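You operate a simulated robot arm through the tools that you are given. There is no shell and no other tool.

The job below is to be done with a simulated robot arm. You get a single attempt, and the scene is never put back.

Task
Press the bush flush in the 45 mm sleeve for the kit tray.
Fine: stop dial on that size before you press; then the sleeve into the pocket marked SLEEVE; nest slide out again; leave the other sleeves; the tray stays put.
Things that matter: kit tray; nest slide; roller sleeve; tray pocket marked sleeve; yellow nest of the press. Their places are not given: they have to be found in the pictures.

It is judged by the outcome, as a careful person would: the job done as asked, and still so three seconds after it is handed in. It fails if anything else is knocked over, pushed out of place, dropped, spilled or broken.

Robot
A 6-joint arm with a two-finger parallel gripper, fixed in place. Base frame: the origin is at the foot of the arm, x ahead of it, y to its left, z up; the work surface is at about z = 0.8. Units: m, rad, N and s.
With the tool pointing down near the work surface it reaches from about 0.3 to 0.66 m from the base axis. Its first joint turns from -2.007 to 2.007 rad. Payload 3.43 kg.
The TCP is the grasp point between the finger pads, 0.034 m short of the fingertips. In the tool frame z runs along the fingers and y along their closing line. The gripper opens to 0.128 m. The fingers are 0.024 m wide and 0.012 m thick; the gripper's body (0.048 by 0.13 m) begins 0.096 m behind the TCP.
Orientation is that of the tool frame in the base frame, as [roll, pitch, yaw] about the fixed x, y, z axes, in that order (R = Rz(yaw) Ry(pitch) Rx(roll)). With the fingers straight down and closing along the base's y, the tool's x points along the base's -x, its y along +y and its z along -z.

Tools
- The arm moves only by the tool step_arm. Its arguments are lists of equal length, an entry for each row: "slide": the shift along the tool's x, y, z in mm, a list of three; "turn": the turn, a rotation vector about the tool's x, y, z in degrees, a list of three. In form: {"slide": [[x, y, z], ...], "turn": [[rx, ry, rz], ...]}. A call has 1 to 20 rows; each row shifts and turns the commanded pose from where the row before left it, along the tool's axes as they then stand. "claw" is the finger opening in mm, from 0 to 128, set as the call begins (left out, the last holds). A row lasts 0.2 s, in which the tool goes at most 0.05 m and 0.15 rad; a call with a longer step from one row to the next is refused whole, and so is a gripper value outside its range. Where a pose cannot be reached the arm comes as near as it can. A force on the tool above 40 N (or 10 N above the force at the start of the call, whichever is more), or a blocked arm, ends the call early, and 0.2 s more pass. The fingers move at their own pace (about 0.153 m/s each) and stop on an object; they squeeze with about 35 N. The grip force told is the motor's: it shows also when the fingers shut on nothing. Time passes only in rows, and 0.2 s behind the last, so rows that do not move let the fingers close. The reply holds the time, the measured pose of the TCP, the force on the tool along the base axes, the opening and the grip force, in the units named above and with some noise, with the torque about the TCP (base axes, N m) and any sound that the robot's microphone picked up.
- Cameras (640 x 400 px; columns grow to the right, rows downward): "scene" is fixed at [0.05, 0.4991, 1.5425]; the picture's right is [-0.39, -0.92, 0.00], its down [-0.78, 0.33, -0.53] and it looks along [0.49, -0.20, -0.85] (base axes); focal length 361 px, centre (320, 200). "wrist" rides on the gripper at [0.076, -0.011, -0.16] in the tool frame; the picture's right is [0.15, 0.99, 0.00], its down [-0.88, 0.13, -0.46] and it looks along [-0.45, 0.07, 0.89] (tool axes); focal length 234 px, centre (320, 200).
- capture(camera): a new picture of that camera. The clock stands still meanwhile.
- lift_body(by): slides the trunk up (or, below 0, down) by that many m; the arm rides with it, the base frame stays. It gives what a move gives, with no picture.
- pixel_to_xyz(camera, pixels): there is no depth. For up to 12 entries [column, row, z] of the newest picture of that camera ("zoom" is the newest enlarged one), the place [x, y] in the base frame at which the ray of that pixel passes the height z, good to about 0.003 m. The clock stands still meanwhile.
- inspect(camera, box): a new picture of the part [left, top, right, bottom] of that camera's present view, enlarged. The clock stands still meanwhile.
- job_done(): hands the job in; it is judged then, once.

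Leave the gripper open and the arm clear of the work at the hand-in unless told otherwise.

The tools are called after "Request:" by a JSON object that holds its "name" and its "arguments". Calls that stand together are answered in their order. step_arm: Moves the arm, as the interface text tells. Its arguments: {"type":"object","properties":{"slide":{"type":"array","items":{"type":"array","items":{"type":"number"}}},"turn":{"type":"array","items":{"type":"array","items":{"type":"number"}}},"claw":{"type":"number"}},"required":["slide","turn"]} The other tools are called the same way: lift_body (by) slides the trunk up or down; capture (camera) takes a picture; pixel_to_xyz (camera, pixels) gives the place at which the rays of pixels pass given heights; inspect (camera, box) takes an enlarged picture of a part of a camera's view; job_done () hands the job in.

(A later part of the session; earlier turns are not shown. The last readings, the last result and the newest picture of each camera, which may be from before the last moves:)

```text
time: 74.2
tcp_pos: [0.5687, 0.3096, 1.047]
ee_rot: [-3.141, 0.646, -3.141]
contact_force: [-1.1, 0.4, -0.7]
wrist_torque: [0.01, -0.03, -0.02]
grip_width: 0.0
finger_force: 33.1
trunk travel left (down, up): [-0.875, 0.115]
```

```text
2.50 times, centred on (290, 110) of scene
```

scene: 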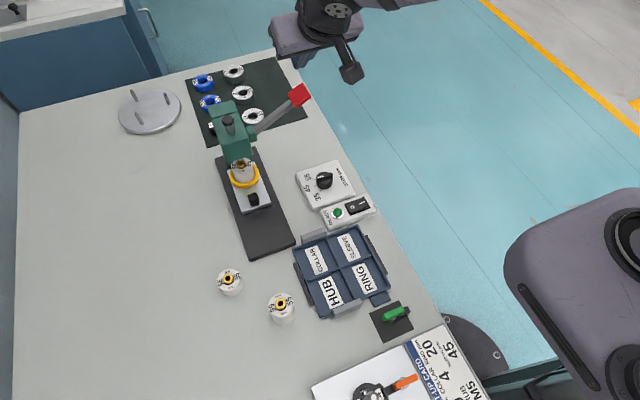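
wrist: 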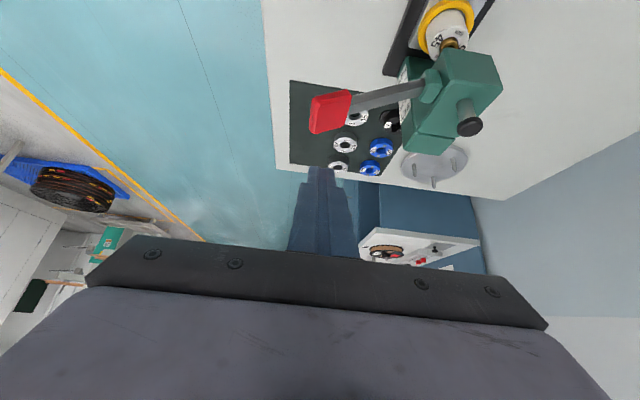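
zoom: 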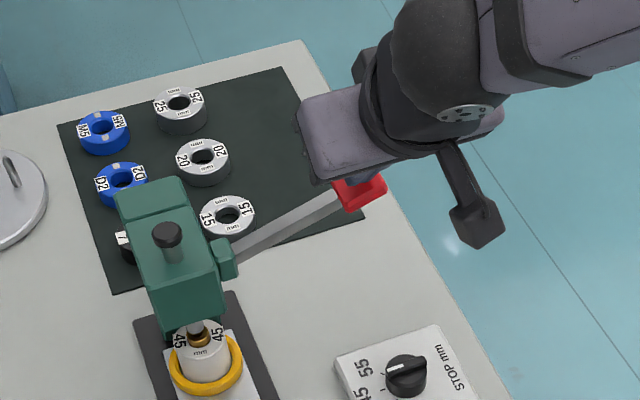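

The lever moves freely and the ram is coming down onto the bush. Continuing down 15 mm along the arc.

Request:
{"name": "step_arm", "arguments": {"slide": [[3.0, -1, 4.0], [3.0, -1, 4.0], [3.0, -0.5, 4.0], [0, 0, 0]], "turn": [[0, 0, 0], [0, 0, 0], [0, 0, 0], [0, 0, 0]]}}

Request:
{"name": "inspect", "arguments": {"camera": "wrist", "box": [270, 80, 450, 240]}}

Request:
{"name": "inspect", "arguments": {"camera": "scene", "box": [200, 100, 300, 210]}}

```text
time: 75.2
tcp_pos: [0.5697, 0.3066, 1.0319]
ee_rot: [3.142, 0.646, -3.141]
contact_force: [1.0, 0.7, 0.7]
wrist_torque: [0.08, -0.04, -0.01]
grip_width: 0.0001
finger_force: 32.9
trunk travel left (down, up): [-0.875, 0.115]
```

```text
2.50 times, centred on (360, 160) of wrist
```

zoom: 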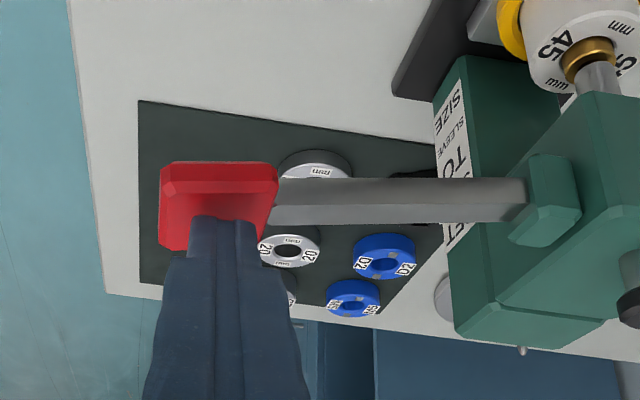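

```text
3.64 times, centred on (250, 155) of scene
```

zoom: 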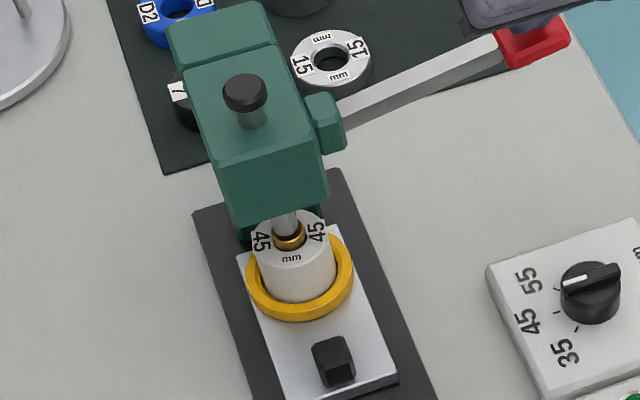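

The ram is at the bush. Now the press stroke: small steps, watching force.

Request:
{"name": "step_arm", "arguments": {"slide": [[2.4, -0.3, 3.2], [2.4, -0.2, 3.2], [0, 0, 0]], "turn": [[0, 0, 0], [0, 0, 0], [0, 0, 0]]}}

Request:
{"name": "inspect", "arguments": {"camera": "scene", "box": [200, 100, 300, 210]}}

```text
time: 76.0
tcp_pos: [0.569, 0.306, 1.0243]
ee_rot: [-3.14, 0.645, 3.141]
contact_force: [0.0, 0.4, 1.4]
wrist_torque: [0.0, -0.01, -0.01]
grip_width: 0.0
finger_force: 33.5
trunk travel left (down, up): [-0.875, 0.115]
```

```text
3.64 times, centred on (250, 155) of scene
```

zoom: 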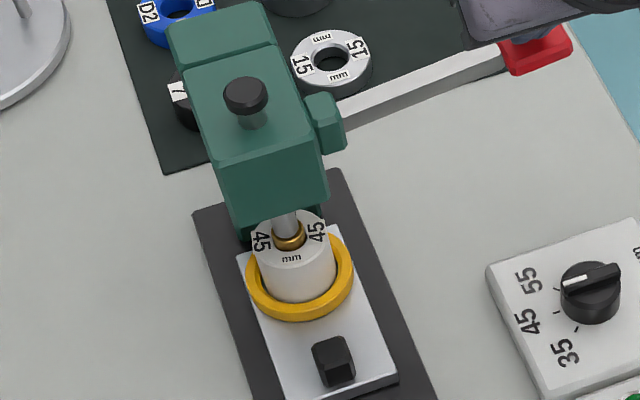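

Request:
{"name": "step_arm", "arguments": {"slide": [[2.4, 0, 3.2], [2.4, 0, 3.2], [2.4, 0.2, 3.2], [0, 0, 0]], "turn": [[0, 0, 0], [0, 0, 0], [0, 0, 0], [0, 0, 0]]}}

Request:
{"name": "inspect", "arguments": {"camera": "scene", "box": [200, 100, 300, 210]}}

```text
time: 77.0
tcp_pos: [0.5677, 0.3076, 1.0139]
ee_rot: [3.14, 0.646, 3.141]
contact_force: [0.4, -0.6, 2.3]
wrist_torque: [-0.01, -0.02, -0.01]
grip_width: 0.0
finger_force: 32.7
trunk travel left (down, up): [-0.875, 0.115]
```

```text
3.64 times, centred on (250, 155) of scene
```

zoom: 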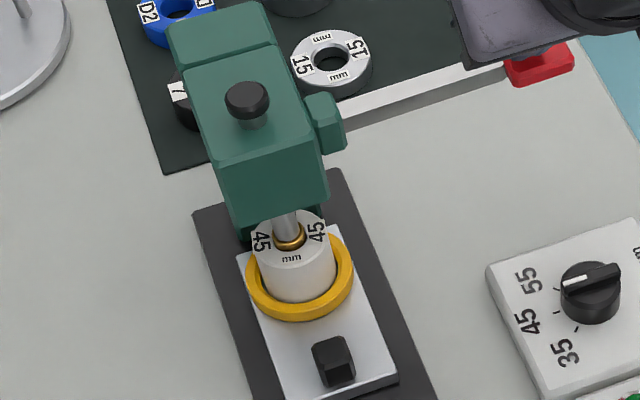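

The bush is going in. Continuing the stroke.

Request:
{"name": "step_arm", "arguments": {"slide": [[2.4, 0.2, 3.2], [2.4, 0.3, 3.2], [2.4, 0.4, 3.2], [0, 0, 0]], "turn": [[0, 0, 0], [0, 0, 0], [0, 0, 0], [0, 0, 0]]}}

Request:
{"name": "inspect", "arguments": {"camera": "scene", "box": [200, 100, 300, 210]}}

```text
time: 78.0
tcp_pos: [0.5698, 0.3082, 1.002]
ee_rot: [-3.14, 0.646, 3.141]
contact_force: [0.5, -0.3, 2.4]
wrist_torque: [-0.01, -0.04, -0.01]
grip_width: 0.0
finger_force: 32.8
trunk travel left (down, up): [-0.875, 0.115]
```

```text
3.64 times, centred on (250, 155) of scene
```

zoom: 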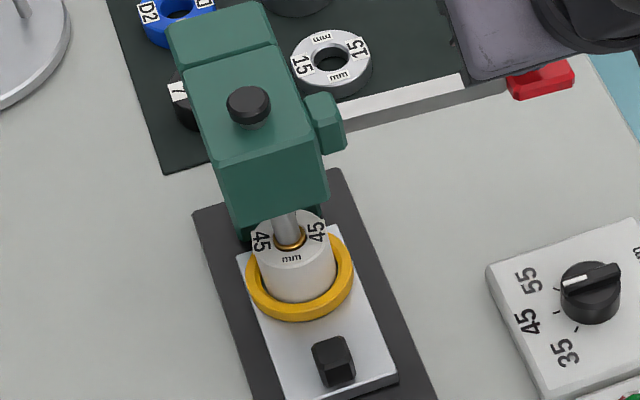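

Nearly flush. Continuing down to the stop in small steps.

Request:
{"name": "step_arm", "arguments": {"slide": [[2.4, 0.4, 3.2], [2.4, 0.5, 3.2], [0, 0, 0]], "turn": [[0, 0, 0], [0, 0, 0], [0, 0, 0]]}}

Request:
{"name": "inspect", "arguments": {"camera": "scene", "box": [220, 140, 270, 190]}}

```text
time: 78.8
tcp_pos: [0.5678, 0.3087, 0.9954]
ee_rot: [3.14, 0.645, -3.141]
contact_force: [-1.6, 0.9, 4.7]
wrist_torque: [0.08, -0.03, 0.02]
grip_width: 0.0001
finger_force: 33.3
trunk travel left (down, up): [-0.875, 0.115]
```

```text
8.00 times, centred on (245, 165) of scene
```

zoom: 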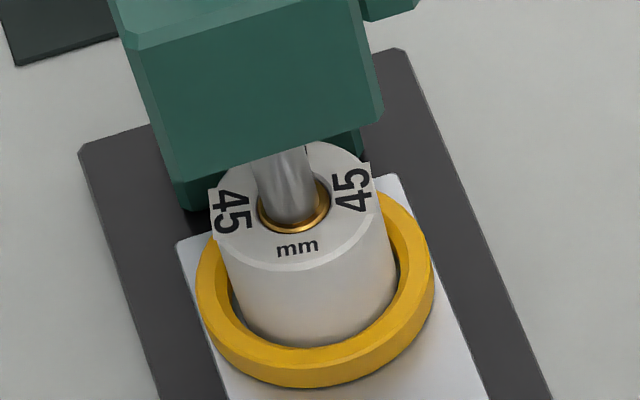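

Request:
{"name": "step_arm", "arguments": {"slide": [[1.2, 0.2, 1.6], [1.2, 0.2, 1.6], [0, 0, 0]], "turn": [[0, 0, 0], [0, 0, 0], [0, 0, 0]]}}

Request:
{"name": "inspect", "arguments": {"camera": "scene", "box": [220, 140, 270, 190]}}

```text
time: 79.6
tcp_pos: [0.5686, 0.3082, 0.9935]
ee_rot: [3.138, 0.647, 3.14]
contact_force: [0.1, -1.6, 14.7]
wrist_torque: [0.1, -0.17, -0.05]
grip_width: 0.0002
finger_force: 33.6
trunk travel left (down, up): [-0.875, 0.115]
```

```text
8.00 times, centred on (245, 165) of scene
```

zoom: 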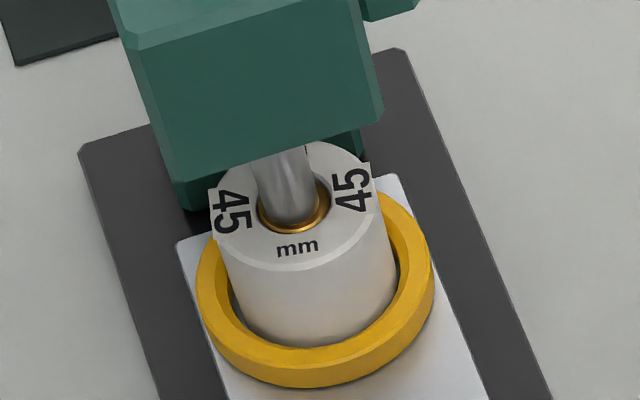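

Resistance climbs to 15 N, so this looks like the stop. Pressing 2 mm more to confirm.

Request:
{"name": "step_arm", "arguments": {"slide": [[1.2, 0.1, 1.6], [0, 0, 0], [0, 0, 0]], "turn": [[0, 0, 0], [0, 0, 0], [0, 0, 0]]}}

Request:
{"name": "step_arm", "arguments": {"slide": [[0.9, 0, 1.2], [0, 0, 0], [0, 0, 0]], "turn": [[0, 0, 0], [0, 0, 0], [0, 0, 0]]}}

```text
time: 80.4
tcp_pos: [0.568, 0.3078, 0.9927]
ee_rot: [3.136, 0.653, 3.138]
contact_force: [2.0, -1.6, 23.1]
wrist_torque: [0.15, -0.38, 0.01]
grip_width: 0.0
finger_force: 33.0
trunk travel left (down, up): [-0.875, 0.115]
```

```text
time: 81.2
tcp_pos: [0.5669, 0.3081, 0.9913]
ee_rot: [3.135, 0.654, 3.139]
contact_force: [0.6, -3.9, 27.7]
wrist_torque: [0.13, -0.4, -0.04]
grip_width: 0.0
finger_force: 32.8
trunk travel left (down, up): [-0.875, 0.115]
```

The lever is firm against the stop (28 N, no more travel). Releasing upward to see whether the lever returns by itself.

Request:
{"name": "step_arm", "arguments": {"slide": [[-6, 0, -8], [-12, 0, -16], [-12, 0, -16], [0, 0, 0]], "turn": [[0, 0, 0], [0, 0, 0], [0, 0, 0], [0, 0, 0]]}}

Request:
{"name": "capture", "arguments": {"camera": "scene"}}

Request:
{"name": "capture", "arguments": {"camera": "wrist"}}

Request:
{"name": "inspect", "arguments": {"camera": "scene", "box": [200, 70, 320, 210]}}

```text
time: 82.2
tcp_pos: [0.5687, 0.3097, 1.0373]
ee_rot: [-3.14, 0.645, -3.141]
contact_force: [-0.6, 0.3, 0.4]
wrist_torque: [-0.02, 0.03, 0.04]
grip_width: 0.0
finger_force: 32.7
trunk travel left (down, up): [-0.875, 0.115]
```

```text
taken
```

scene: 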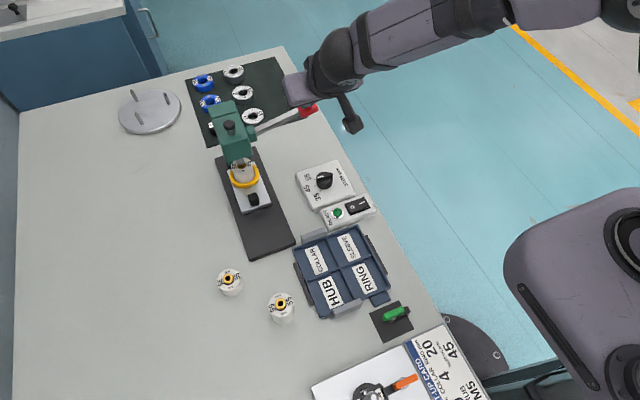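

```text
taken
```

wrist: 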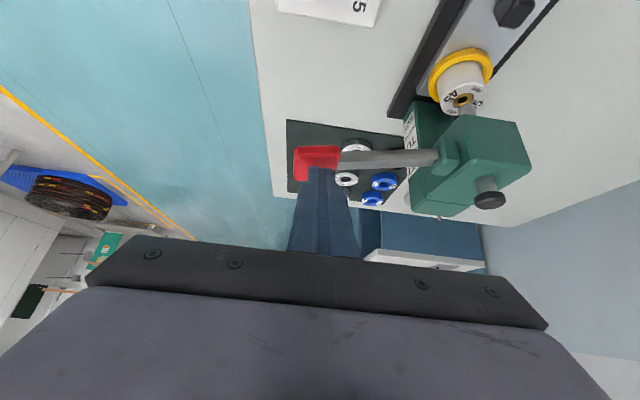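

```text
2.86 times, centred on (260, 140) of scene
```

zoom: 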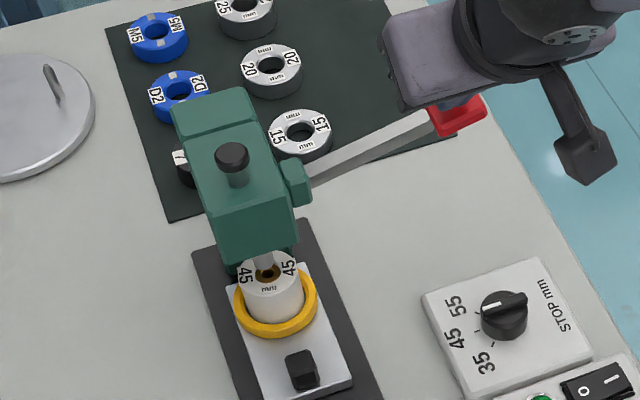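

The lever follows the fingers up (spring return). Raising further to let it come fully home, then moving away to −x.

Request:
{"name": "step_arm", "arguments": {"slide": [[-9, 2, -12], [-9, 2, -12], [-12, 3, -16], [-24, 0, -32], [-24, 0, -32], [0, 0, 0]], "turn": [[0, 0, 0], [0, 0, 0], [0, 0, 0], [0, 0, 0], [0, 0, 0], [0, 0, 0]]}}

Request:
{"name": "capture", "arguments": {"camera": "scene"}}

Request:
{"name": "inspect", "arguments": {"camera": "scene", "box": [200, 70, 320, 210]}}

Request:
{"name": "inspect", "arguments": {"camera": "scene", "box": [225, 145, 265, 190]}}

```text
time: 83.6
tcp_pos: [0.5704, 0.3169, 1.1663]
ee_rot: [3.141, 0.647, -3.139]
contact_force: [-1.0, 0.2, -0.3]
wrist_torque: [0.01, -0.03, 0.02]
grip_width: 0.0001
finger_force: 32.9
trunk travel left (down, up): [-0.875, 0.115]
```

```text
taken
```

scene: 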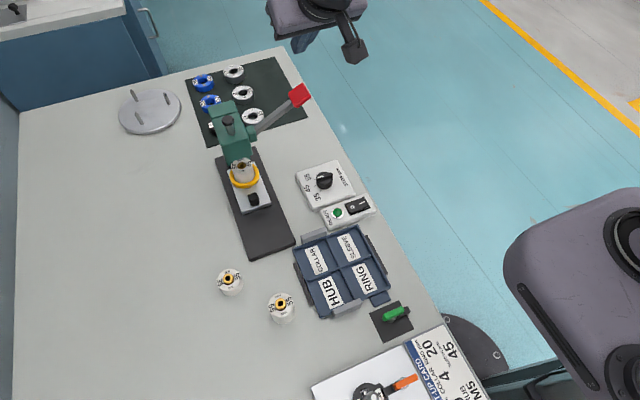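

```text
2.86 times, centred on (260, 140) of scene
```

zoom: 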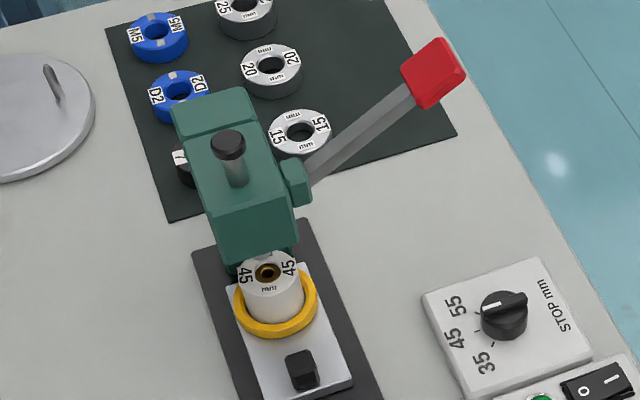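

```text
8.89 times, centred on (245, 168) of scene
```

zoom: 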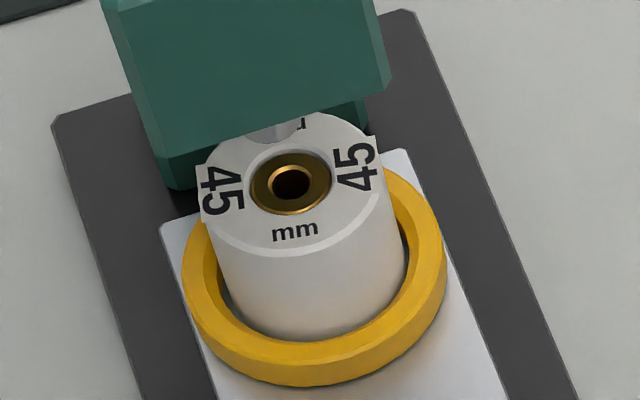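

The bush is flush and the lever is fully up. Now to draw the slide out: returning to the knob approach position with the claw open 50 mm.

Request:
{"name": "step_arm", "arguments": {"slide": [[25.7, 30.4, -19.4], [25.7, 30.4, -19.4], [25.7, 30.4, -19.4], [25.7, 30.4, -19.4], [25.7, 30.4, -19.4], [21.7, 0, 28.7], [21.7, 0, 28.7], [21.7, 0, 28.7], [21.7, 0, 28.7], [21.7, 0, 28.7], [0, 0, 0]], "turn": [[0, 0, 0], [0, 0, 0], [0, 0, 0], [0, 0, 0], [0, 0, 0], [0, 0, 0], [0, 0, 0], [0, 0, 0], [0, 0, 0], [0, 0, 0], [0, 0, 0]], "claw": 50}}

Request:
{"name": "inspect", "arguments": {"camera": "wrist", "box": [230, 80, 410, 240]}}

```text
time: 86.0
tcp_pos: [0.4075, 0.4685, 0.9848]
ee_rot: [-3.141, 0.646, -3.141]
contact_force: [0.0, 0.3, 0.7]
wrist_torque: [0.0, 0.03, 0.01]
grip_width: 0.05
finger_force: 0.0
trunk travel left (down, up): [-0.875, 0.115]
```

```text
2.50 times, centred on (320, 160) of wrist
```

zoom: 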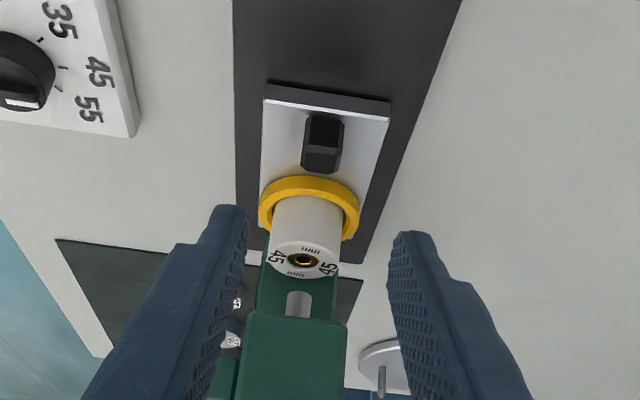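

Same view as when I withdrew. Advancing 149 mm along the fingers to straddle the knob.

Request:
{"name": "step_arm", "arguments": {"slide": [[0, 0.5, 45], [0, 0, 45], [0, 0, 40], [0, 0, 19], [0, 0, 0]], "turn": [[0, 0, 0], [0, 0, 0], [0, 0, 0], [0, 0, 0], [0, 0, 0]]}}

Request:
{"name": "inspect", "arguments": {"camera": "wrist", "box": [250, 130, 390, 260]}}

```text
time: 87.2
tcp_pos: [0.4966, 0.47, 0.8675]
ee_rot: [3.141, 0.646, -3.141]
contact_force: [-0.3, 0.1, -0.1]
wrist_torque: [0.04, 0.0, 0.0]
grip_width: 0.0501
finger_force: 0.1
trunk travel left (down, up): [-0.875, 0.115]
```

```text
3.08 times, centred on (320, 195) of wrist
```

zoom: 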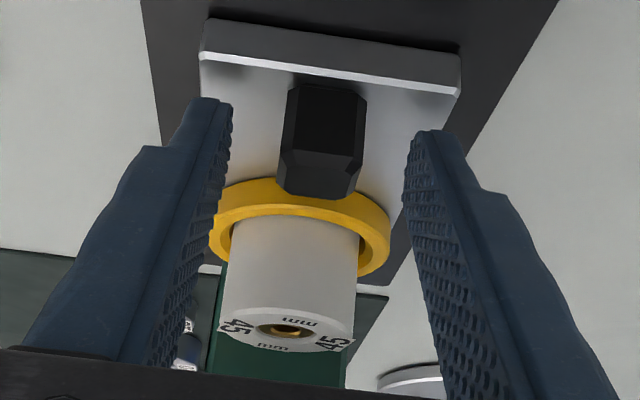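

Good. Closing on the knob and pulling out 106 mm in −x, slowly.

Request:
{"name": "step_arm", "arguments": {"slide": [[0, 0, 0], [0, 0, 0], [0, 0, 0]], "turn": [[0, 0, 0], [0, 0, 0], [0, 0, 0]], "claw": 10}}

Request:
{"name": "step_arm", "arguments": {"slide": [[4, 0, -3.01], [8, 0, -6.02], [8, 0, -6.02], [8, 0, -6.02], [8, 0, -6.02], [8, 0, -6.02], [0, 0, 0]], "turn": [[0, 0, 0], [0, 0, 0], [0, 0, 0], [0, 0, 0], [0, 0, 0], [0, 0, 0], [0, 0, 0]]}}

```text
time: 88.0
tcp_pos: [0.4973, 0.4694, 0.8671]
ee_rot: [-3.141, 0.646, 3.14]
contact_force: [0.6, 0.0, -0.8]
wrist_torque: [0.11, -0.56, -0.11]
grip_width: 0.0221
finger_force: 45.3
trunk travel left (down, up): [-0.875, 0.115]
```

```text
time: 89.6
tcp_pos: [0.4427, 0.4696, 0.8671]
ee_rot: [3.139, 0.645, -3.141]
contact_force: [-0.5, 7.6, 2.1]
wrist_torque: [0.37, -0.37, -0.12]
grip_width: 0.0219
finger_force: 44.5
trunk travel left (down, up): [-0.875, 0.115]
```

The slide follows. Pulling the remaining ~50 mm.

Request:
{"name": "step_arm", "arguments": {"slide": [[8, -0.5, -6.02], [8, 0, -6.02], [8, 0, -6.02], [8, 0, -6.02], [4.8, 0, -3.6], [0, 0, 0]], "turn": [[0, 0, 0], [0, 0, 0], [0, 0, 0], [0, 0, 0], [0, 0, 0], [0, 0, 0]]}}

Request:
{"name": "capture", "arguments": {"camera": "scene"}}

Request:
{"name": "inspect", "arguments": {"camera": "scene", "box": [190, 100, 310, 260]}}

```text
time: 91.0
tcp_pos: [0.397, 0.4695, 0.8667]
ee_rot: [3.14, 0.647, 3.141]
contact_force: [1.0, 13.3, 10.7]
wrist_torque: [0.18, 1.04, 0.0]
grip_width: 0.0217
finger_force: 44.5
trunk travel left (down, up): [-0.875, 0.115]
```

```text
taken
```

scene: 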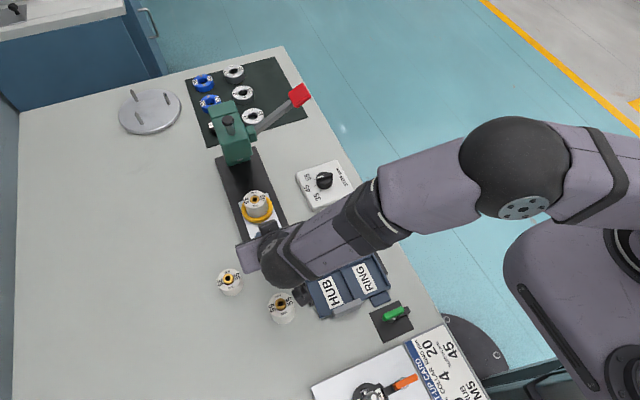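

```text
2.50 times, centred on (250, 180) of scene
```

zoom: 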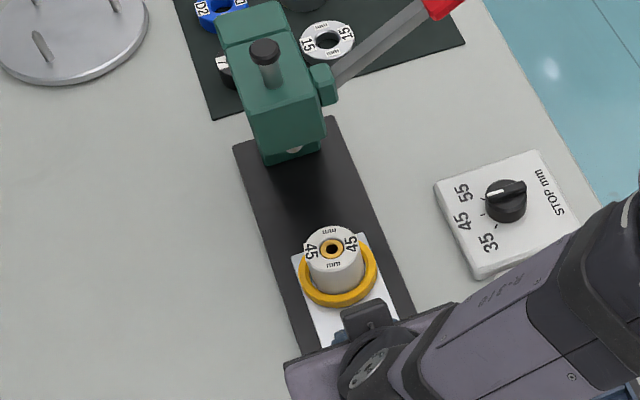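

Lateral load built up; correcting +1 mm in y, +1 mm up, and pulling the last 7 mm.

Request:
{"name": "step_arm", "arguments": {"slide": [[-0.6, 1.2, -0.8], [2.8, 0, -2.1], [2.8, 0, -2.1], [0, 0, 0]], "turn": [[0, 0, 0], [0, 0, 0], [0, 0, 0], [0, 0, 0]]}}

Request:
{"name": "step_arm", "arguments": {"slide": [[1.6, 0, -1.2], [0, 0, 0]], "turn": [[0, 0, 0], [0, 0, 0]]}}

```text
time: 92.0
tcp_pos: [0.3927, 0.4704, 0.867]
ee_rot: [3.141, 0.648, 3.141]
contact_force: [17.6, 10.6, 7.5]
wrist_torque: [0.03, -0.24, 0.11]
grip_width: 0.0218
finger_force: 44.7
trunk travel left (down, up): [-0.875, 0.115]
```

```text
time: 92.6
tcp_pos: [0.3907, 0.4683, 0.8671]
ee_rot: [-3.142, 0.648, 3.141]
contact_force: [28.8, 4.3, 5.3]
wrist_torque: [0.25, -0.6, -0.07]
grip_width: 0.0217
finger_force: 44.6
trunk travel left (down, up): [-0.875, 0.115]
```

Out-stop reached (29 N) at the original position. Relaxing, releasing and withdrawing.

Request:
{"name": "step_arm", "arguments": {"slide": [[-2.8, 0, 2.1], [0, 0, 0]], "turn": [[0, 0, 0], [0, 0, 0]]}}

Request:
{"name": "step_arm", "arguments": {"slide": [[0, 0, 0], [0, 0, 0], [0, 0, -20], [0, 0, -40], [0, 0, -40], [-20, 0, -20], [0, 0, 0]], "turn": [[0, 0, 0], [0, 0, 0], [0, 0, 0], [0, 0, 0], [0, 0, 0], [0, 0, 0], [0, 0, 0]], "claw": 50}}

Request:
{"name": "capture", "arguments": {"camera": "wrist"}}

Request:
{"name": "capture", "arguments": {"camera": "scene"}}

Request:
{"name": "inspect", "arguments": {"camera": "wrist", "box": [250, 80, 400, 240]}}

```text
time: 93.2
tcp_pos: [0.3903, 0.4689, 0.8658]
ee_rot: [-3.14, 0.646, -3.138]
contact_force: [14.5, 2.9, 4.7]
wrist_torque: [0.21, -1.48, -0.32]
grip_width: 0.0219
finger_force: 45.1
trunk travel left (down, up): [-0.875, 0.115]
```

```text
time: 94.8
tcp_pos: [0.3339, 0.4711, 0.9742]
ee_rot: [3.141, 0.646, 3.141]
contact_force: [0.0, -0.5, 0.0]
wrist_torque: [-0.01, 0.01, -0.02]
grip_width: 0.0501
finger_force: 0.0
trunk travel left (down, up): [-0.875, 0.115]
```

```text
taken
```

wrist: 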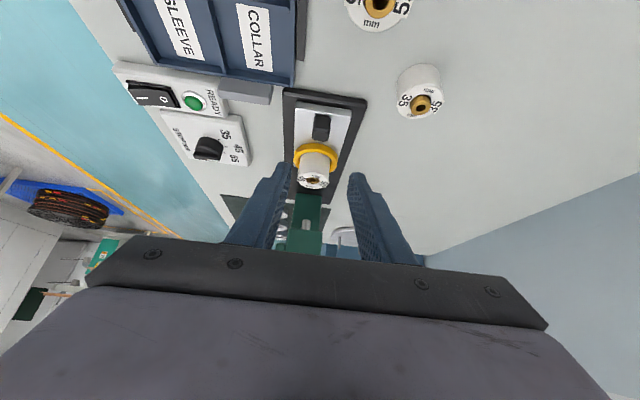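

```text
taken
```

scene: 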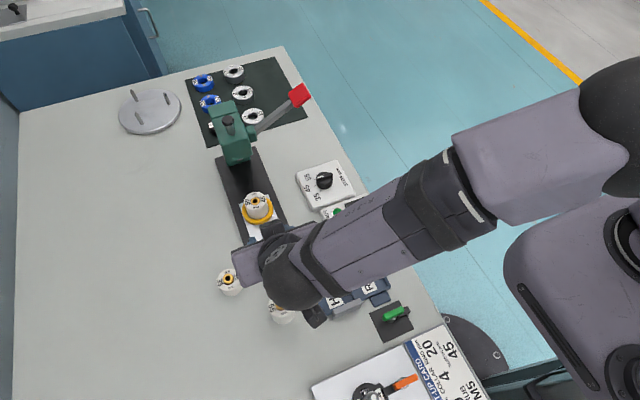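

```text
2.50 times, centred on (325, 160) of wrist
```

zoom: 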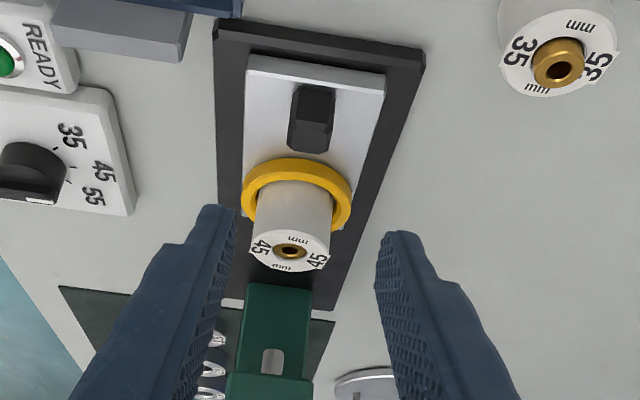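

Slide is out, sleeve upright in the nest with the bush flush. Approaching the sleeve with the claw at 80 mm.

Request:
{"name": "step_arm", "arguments": {"slide": [[-29.4, -0.8, 30.9], [-29.4, -0.8, 30.9], [0, 0, 45], [0, 0, 35], [0, 0, 0]], "turn": [[0, 0, 0], [0, 0, 0], [0, 0, 0], [0, 0, 0], [0, 0, 0]], "claw": 80}}

Request:
{"name": "inspect", "arguments": {"camera": "wrist", "box": [250, 90, 390, 230]}}

```text
time: 96.0
tcp_pos: [0.4667, 0.4661, 0.8966]
ee_rot: [3.142, 0.647, -3.139]
contact_force: [0.1, -0.1, -0.1]
wrist_torque: [-0.01, 0.0, 0.02]
grip_width: 0.0799
finger_force: 0.1
trunk travel left (down, up): [-0.875, 0.115]
```

```text
2.86 times, centred on (320, 160) of wrist
```

zoom: 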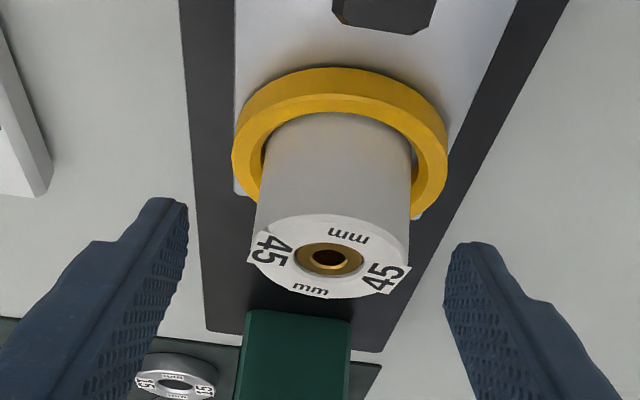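

Centring +3 mm in y and advancing the last 20 mm, then closing.

Request:
{"name": "step_arm", "arguments": {"slide": [[0, 3, 10], [0, 0, 10], [0, 0, 0]], "turn": [[0, 0, 0], [0, 0, 0], [0, 0, 0]]}}

Request:
{"name": "inspect", "arguments": {"camera": "wrist", "box": [250, 90, 390, 230]}}

```text
time: 96.8
tcp_pos: [0.4789, 0.4718, 0.8804]
ee_rot: [-3.14, 0.646, 3.14]
contact_force: [0.6, -0.2, -0.5]
wrist_torque: [-0.01, -0.01, 0.01]
grip_width: 0.0801
finger_force: 0.1
trunk travel left (down, up): [-0.875, 0.115]
```

```text
2.86 times, centred on (320, 160) of wrist
```

zoom: 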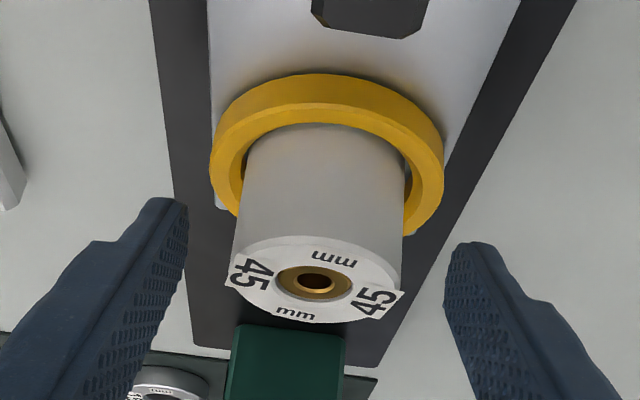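

Well centred. Closing.

Request:
{"name": "step_arm", "arguments": {"slide": [[0, 0, 0], [0, 0, 0], [0, 0, 0]], "turn": [[0, 0, 0], [0, 0, 0], [0, 0, 0]], "claw": 30}}

Request:
{"name": "inspect", "arguments": {"camera": "wrist", "box": [250, 90, 390, 230]}}

```text
time: 97.6
tcp_pos: [0.4793, 0.4704, 0.8808]
ee_rot: [3.141, 0.648, -3.141]
contact_force: [0.5, 0.8, -0.2]
wrist_torque: [-0.03, -0.01, 0.02]
grip_width: 0.0462
finger_force: 34.8
trunk travel left (down, up): [-0.875, 0.115]
```

```text
2.86 times, centred on (320, 160) of wrist
```

zoom: 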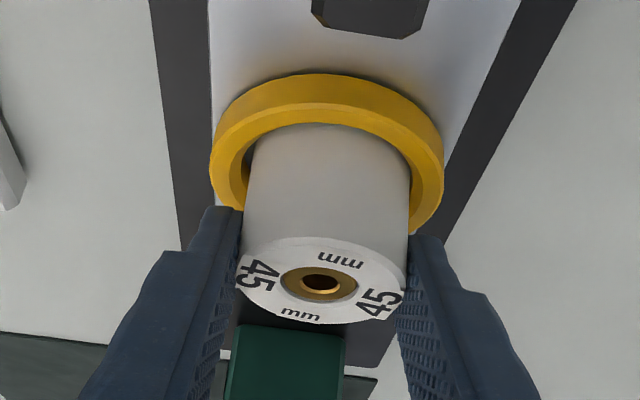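

Held. Lifting straight up, slowly first.

Request:
{"name": "step_arm", "arguments": {"slide": [[-6, 0, -8], [-6, 0, -8], [-18, 0, -24], [-18, 0, -24], [-12, 0, -16], [0, 0, 0]], "turn": [[0, 0, 0], [0, 0, 0], [0, 0, 0], [0, 0, 0], [0, 0, 0], [0, 0, 0]]}}

Request:
{"name": "capture", "arguments": {"camera": "wrist"}}

Request:
{"name": "capture", "arguments": {"camera": "scene"}}

```text
time: 99.0
tcp_pos: [0.4786, 0.4697, 0.9825]
ee_rot: [-3.14, 0.647, -3.139]
contact_force: [-0.5, -0.1, -1.0]
wrist_torque: [0.01, -0.02, 0.0]
grip_width: 0.0461
finger_force: 35.2
trunk travel left (down, up): [-0.875, 0.115]
```

```text
taken
```

wrist: 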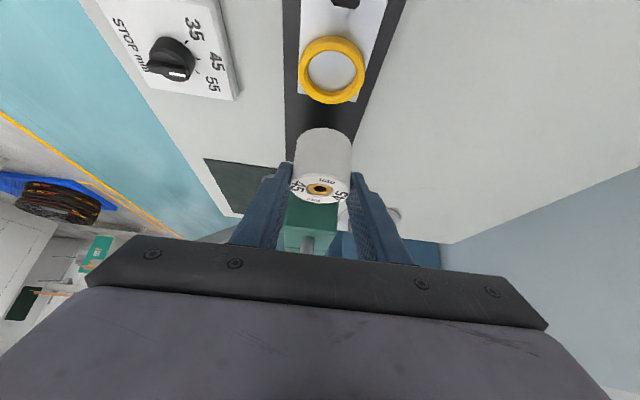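

```text
taken
```

scene: 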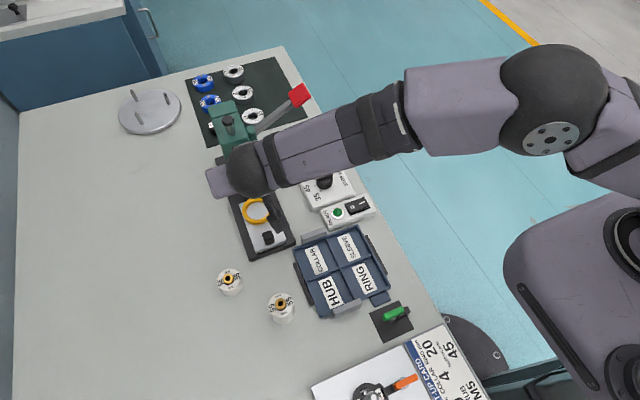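

Sleeve out of the nest. Now measuring the SLEEVE pocket in the scene picture.

Request:
{"name": "inspect", "arguments": {"camera": "scene", "box": [290, 215, 395, 320]}}

```text
3.81 times, centred on (342, 268) of scene
```

zoom: 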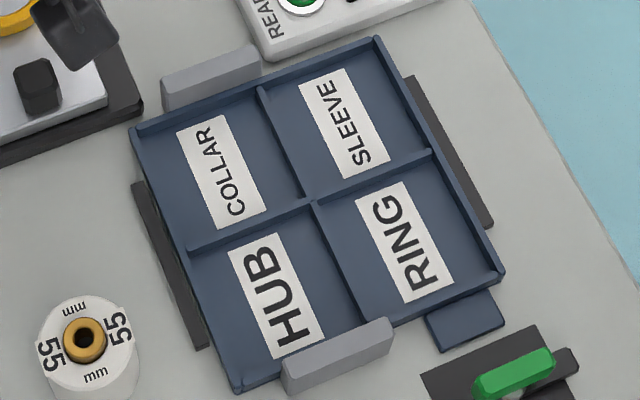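

Request:
{"name": "pixel_to_xyz", "arguments": {"camera": "zoom", "pixels": [[343, 125, 0.805], [343, 125, 0.81], [268, 100, 0.805], [372, 57, 0.805], [425, 152, 0.805], [309, 197, 0.805], [260, 88, 0.82], [376, 38, 0.82], [432, 150, 0.82], [313, 202, 0.82]]}}

```text
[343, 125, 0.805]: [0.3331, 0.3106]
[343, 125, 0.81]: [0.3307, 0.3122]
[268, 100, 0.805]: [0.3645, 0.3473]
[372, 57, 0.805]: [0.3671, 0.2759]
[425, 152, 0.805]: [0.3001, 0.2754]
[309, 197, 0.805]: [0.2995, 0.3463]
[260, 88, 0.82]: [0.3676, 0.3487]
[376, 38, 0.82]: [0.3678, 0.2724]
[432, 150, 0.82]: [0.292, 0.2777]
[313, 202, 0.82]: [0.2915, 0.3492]
```

Pocket SLEEVE centre ≈ (0.333, 0.311), about 66 × 71 mm inside. Carrying the sleeve over it at the current height.

Request:
{"name": "step_arm", "arguments": {"slide": [[20.5, -26.5, -15.45], [20.5, -26.5, -15.45], [20.5, -26.5, -15.45], [20.5, -26.5, -15.45], [20.5, -26.5, -15.45], [20.5, -26.5, -15.45], [0, 0, 0]], "turn": [[0, 0, 0], [0, 0, 0], [0, 0, 0], [0, 0, 0], [0, 0, 0], [0, 0, 0], [0, 0, 0]]}}

Request:
{"name": "capture", "arguments": {"camera": "wrist"}}

Request:
{"name": "capture", "arguments": {"camera": "scene"}}

Request:
{"name": "inspect", "arguments": {"camera": "wrist", "box": [220, 60, 420, 240]}}

```text
time: 100.6
tcp_pos: [0.3279, 0.3124, 0.9821]
ee_rot: [-3.141, 0.648, -3.141]
contact_force: [0.1, -0.2, -0.9]
wrist_torque: [0.0, 0.0, -0.05]
grip_width: 0.0462
finger_force: 35.3
trunk travel left (down, up): [-0.875, 0.115]
```

```text
taken
```

wrist: 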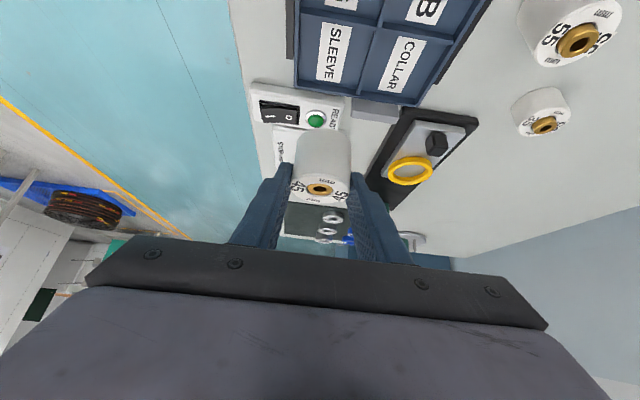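

```text
taken
```

scene: 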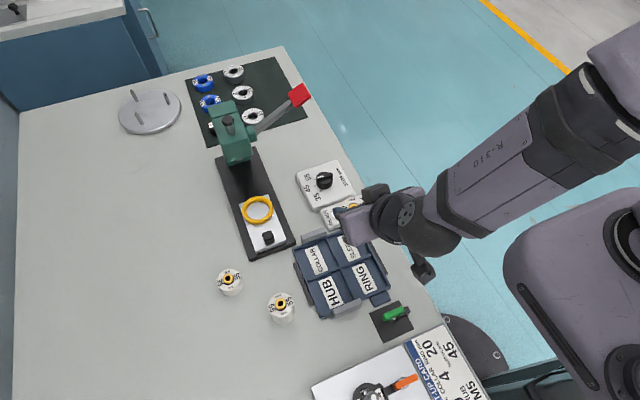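

```text
2.22 times, centred on (320, 150) of wrist
```

zoom: 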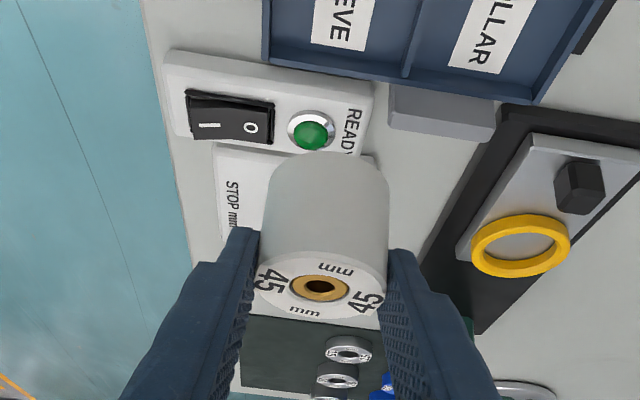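

Request:
{"name": "inspect", "arguments": {"camera": "wrist", "box": [270, 0, 400, 110]}}

```text
3.64 times, centred on (335, 55) of wrist
```

zoom: 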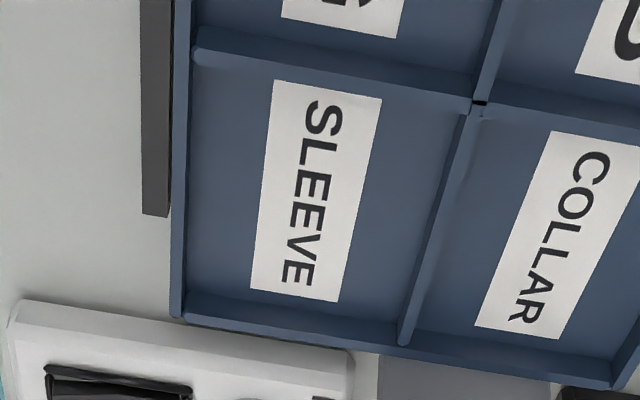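

Request:
{"name": "pixel_to_xyz", "arguments": {"camera": "zoom", "pixels": [[190, 64, 0.805], [463, 112, 0.805], [400, 322, 0.805], [190, 293, 0.805], [316, 190, 0.805], [172, 318, 0.805], [172, 318, 0.82], [185, 318, 0.82]]}}

```text
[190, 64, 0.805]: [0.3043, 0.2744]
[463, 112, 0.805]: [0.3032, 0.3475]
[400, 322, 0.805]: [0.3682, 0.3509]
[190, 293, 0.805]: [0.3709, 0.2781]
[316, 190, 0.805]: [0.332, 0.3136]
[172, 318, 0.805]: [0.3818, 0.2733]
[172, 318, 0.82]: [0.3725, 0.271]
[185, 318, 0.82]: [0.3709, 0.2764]
```

Pocket centre from the wrist view ≈ (0.3365, 0.3127); combined ≈ (0.335, 0.312), which matches the current position. Lowering 95 mm, then checking.

Request:
{"name": "step_arm", "arguments": {"slide": [[21, 0, 28], [21, 0, 28], [15.2, 0, 20.2], [0, 0, 0]], "turn": [[0, 0, 0], [0, 0, 0], [0, 0, 0], [0, 0, 0]]}}

Request:
{"name": "capture", "arguments": {"camera": "wrist"}}

Request:
{"name": "inspect", "arguments": {"camera": "wrist", "box": [230, 60, 420, 240]}}

Request:
{"name": "inspect", "arguments": {"camera": "scene", "box": [290, 190, 410, 310]}}

```text
time: 101.6
tcp_pos: [0.3243, 0.3108, 0.8876]
ee_rot: [3.141, 0.644, -3.141]
contact_force: [0.4, -0.1, -0.3]
wrist_torque: [-0.03, 0.02, 0.0]
grip_width: 0.0463
finger_force: 35.0
trunk travel left (down, up): [-0.875, 0.115]
```

```text
taken
```

wrist: 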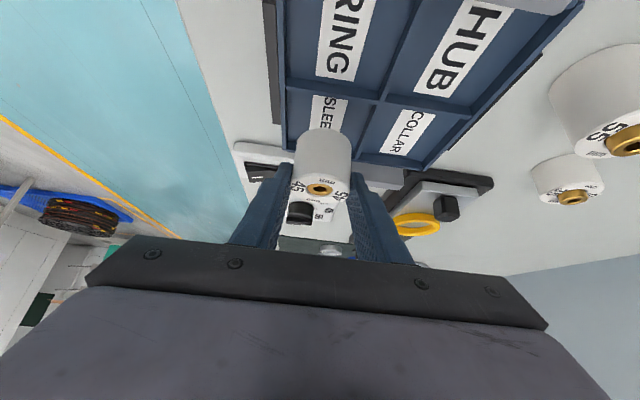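

```text
2.22 times, centred on (325, 150) of wrist
```

zoom: 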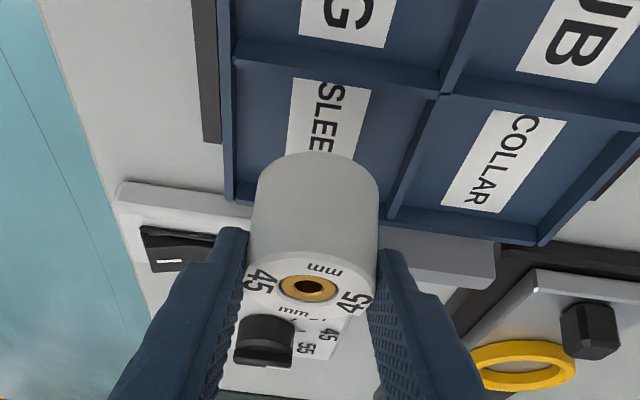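

```text
3.33 times, centred on (350, 250) of scene
```

zoom: 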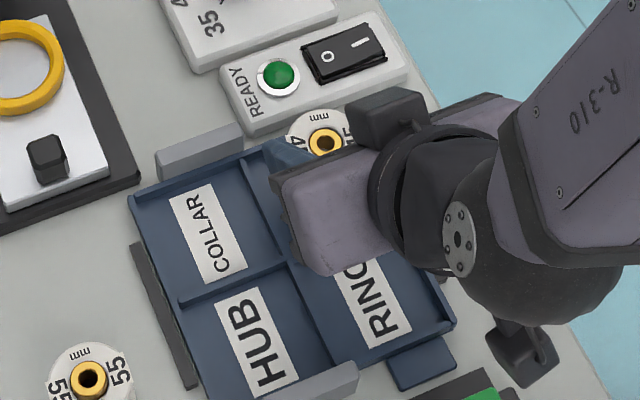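

Request:
{"name": "pixel_to_xyz", "arguments": {"camera": "wrist", "pixels": [[323.6, 128.4, 0.832], [295, 140, 0.832], [350.5, 145, 0.832], [282.5, 106, 0.805], [370, 110, 0.805], [355, 158, 0.805], [283, 150, 0.805], [332, 102, 0.805]]}}

```text
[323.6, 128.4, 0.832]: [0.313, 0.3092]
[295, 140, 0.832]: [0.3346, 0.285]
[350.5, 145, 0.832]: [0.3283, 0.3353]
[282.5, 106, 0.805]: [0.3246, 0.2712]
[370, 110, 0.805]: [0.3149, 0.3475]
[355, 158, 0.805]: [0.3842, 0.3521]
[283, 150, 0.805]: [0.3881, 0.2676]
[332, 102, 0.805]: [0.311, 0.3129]
```

The sleeve's centre reads ≈ (0.336, 0.310): good. Shift +1.5 mm y and lower 20 mm, then creep.

Request:
{"name": "step_arm", "arguments": {"slide": [[6, 1.5, 8], [6, 0, 8], [0, 0, 0]], "turn": [[0, 0, 0], [0, 0, 0], [0, 0, 0]]}}

Request:
{"name": "inspect", "arguments": {"camera": "wrist", "box": [230, 80, 420, 260]}}

Request:
{"name": "step_arm", "arguments": {"slide": [[1.2, 0, 1.6], [1.2, 0, 1.6], [0, 0, 0]], "turn": [[0, 0, 0], [0, 0, 0], [0, 0, 0]]}}

```text
time: 102.4
tcp_pos: [0.3261, 0.3139, 0.8671]
ee_rot: [3.141, 0.645, -3.141]
contact_force: [0.8, -0.4, -0.1]
wrist_torque: [0.03, 0.05, -0.01]
grip_width: 0.0465
finger_force: 35.1
trunk travel left (down, up): [-0.875, 0.115]
```

```text
2.22 times, centred on (325, 170) of wrist
```

zoom: 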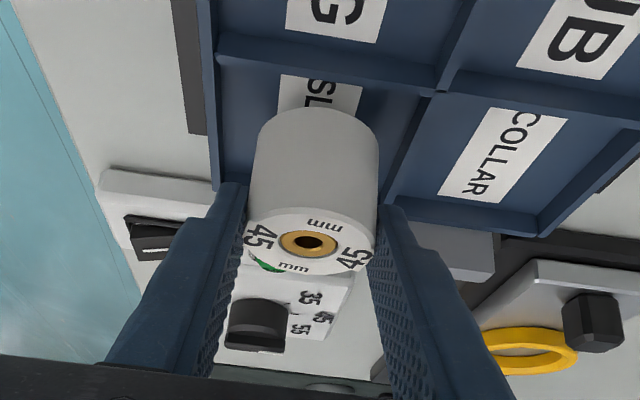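

```text
time: 103.2
tcp_pos: [0.325, 0.3127, 0.8624]
ee_rot: [-3.141, 0.646, 3.141]
contact_force: [0.5, 0.7, -1.0]
wrist_torque: [0.0, 0.01, 0.01]
grip_width: 0.0459
finger_force: 35.1
trunk travel left (down, up): [-0.875, 0.115]
```

Request:
{"name": "step_arm", "arguments": {"slide": [[0.9, 0, 1.2], [0, 0, 0]], "turn": [[0, 0, 0], [0, 0, 0]]}}

Request:
{"name": "step_arm", "arguments": {"slide": [[0.9, 0, 1.2], [0, 0, 0]], "turn": [[0, 0, 0], [0, 0, 0]]}}

```text
time: 103.8
tcp_pos: [0.325, 0.313, 0.8609]
ee_rot: [3.141, 0.645, -3.141]
contact_force: [0.5, -0.3, 0.3]
wrist_torque: [-0.01, 0.01, -0.05]
grip_width: 0.0464
finger_force: 35.3
trunk travel left (down, up): [-0.875, 0.115]
```

```text
time: 104.4
tcp_pos: [0.3243, 0.3125, 0.8591]
ee_rot: [3.141, 0.645, 3.142]
contact_force: [0.5, -0.5, -0.8]
wrist_torque: [0.0, 0.0, 0.03]
grip_width: 0.0464
finger_force: 34.7
trunk travel left (down, up): [-0.875, 0.115]
```

Request:
{"name": "step_arm", "arguments": {"slide": [[0.6, 0, 0.8], [0, 0, 0]], "turn": [[0, 0, 0], [0, 0, 0]]}}

Request:
{"name": "inspect", "arguments": {"camera": "wrist", "box": [230, 80, 420, 260]}}

```text
time: 105.0
tcp_pos: [0.3256, 0.3127, 0.8574]
ee_rot: [-3.142, 0.646, -3.14]
contact_force: [0.1, -0.4, -1.0]
wrist_torque: [-0.01, 0.03, 0.01]
grip_width: 0.0464
finger_force: 35.4
trunk travel left (down, up): [-0.875, 0.115]
```

```text
2.22 times, centred on (325, 170) of wrist
```

zoom: 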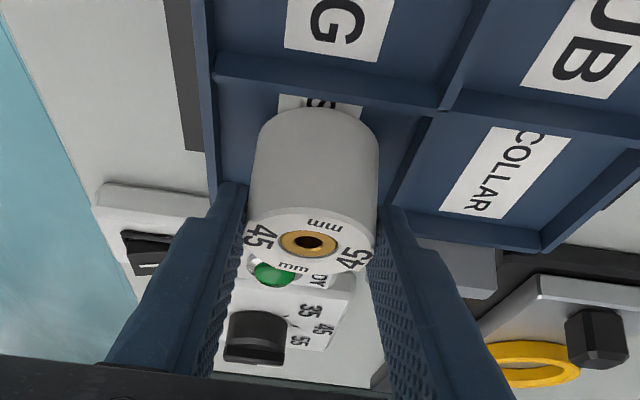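

Request:
{"name": "step_arm", "arguments": {"slide": [[0.6, 0, 0.8], [0, 0, 0]], "turn": [[0, 0, 0], [0, 0, 0]]}}

Request:
{"name": "step_arm", "arguments": {"slide": [[0.6, 0, 0.8], [0, 0, 0]], "turn": [[0, 0, 0], [0, 0, 0]]}}

```text
time: 105.6
tcp_pos: [0.3259, 0.3121, 0.8574]
ee_rot: [-3.14, 0.646, -3.139]
contact_force: [0.1, -0.2, -0.4]
wrist_torque: [-0.06, 0.01, 0.03]
grip_width: 0.0462
finger_force: 34.6
trunk travel left (down, up): [-0.875, 0.115]
```

```text
time: 106.2
tcp_pos: [0.3257, 0.3132, 0.8555]
ee_rot: [-3.141, 0.646, 3.14]
contact_force: [0.4, -0.7, 1.9]
wrist_torque: [-0.06, 0.03, -0.03]
grip_width: 0.0464
finger_force: 35.3
trunk travel left (down, up): [-0.875, 0.115]
```

Contact at the pocket floor. One more small step, then I'll open only 2 mm per side (to stay clear of the pocket walls) before withdrawing.

Request:
{"name": "step_arm", "arguments": {"slide": [[0.6, 0, 0.8], [0, 0, 0]], "turn": [[0, 0, 0], [0, 0, 0]]}}

Request:
{"name": "step_arm", "arguments": {"slide": [[0, 0, 0], [0, 0, 0]], "turn": [[0, 0, 0], [0, 0, 0]], "claw": 50.5}}

Request:
{"name": "inspect", "arguments": {"camera": "wrist", "box": [230, 80, 420, 260]}}

```text
time: 106.8
tcp_pos: [0.3252, 0.3129, 0.8567]
ee_rot: [3.139, 0.647, -3.141]
contact_force: [-0.2, -1.3, 6.1]
wrist_torque: [-0.03, 0.09, 0.03]
grip_width: 0.0462
finger_force: 34.8
trunk travel left (down, up): [-0.875, 0.115]
```

```text
time: 107.4
tcp_pos: [0.3247, 0.3129, 0.8559]
ee_rot: [-3.141, 0.646, -3.139]
contact_force: [-0.1, 0.0, 0.7]
wrist_torque: [0.0, 0.01, 0.0]
grip_width: 0.0506
finger_force: 0.0
trunk travel left (down, up): [-0.875, 0.115]
```

```text
2.22 times, centred on (325, 170) of wrist
```

zoom: 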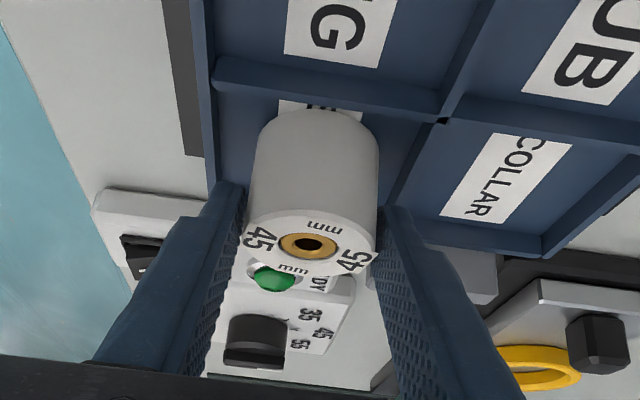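

Released and stable. Withdrawing along the finger axis.

Request:
{"name": "step_arm", "arguments": {"slide": [[0, 0, -10], [0, 0, -15], [0, 0, -20], [0, 0, 0]], "turn": [[0, 0, 0], [0, 0, 0], [0, 0, 0], [0, 0, 0]]}}

Request:
{"name": "inspect", "arguments": {"camera": "wrist", "box": [230, 80, 420, 260]}}

```text
time: 108.4
tcp_pos: [0.2956, 0.314, 0.8913]
ee_rot: [-3.141, 0.648, -3.141]
contact_force: [0.0, 0.3, 0.5]
wrist_torque: [0.03, 0.01, 0.01]
grip_width: 0.0507
finger_force: 0.1
trunk travel left (down, up): [-0.875, 0.115]
```

```text
2.22 times, centred on (325, 170) of wrist
```

zoom: 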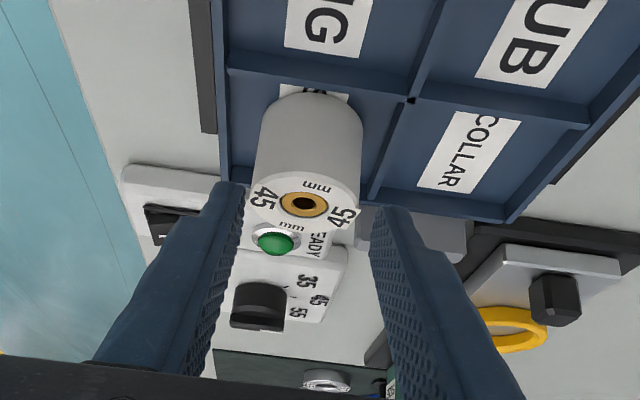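

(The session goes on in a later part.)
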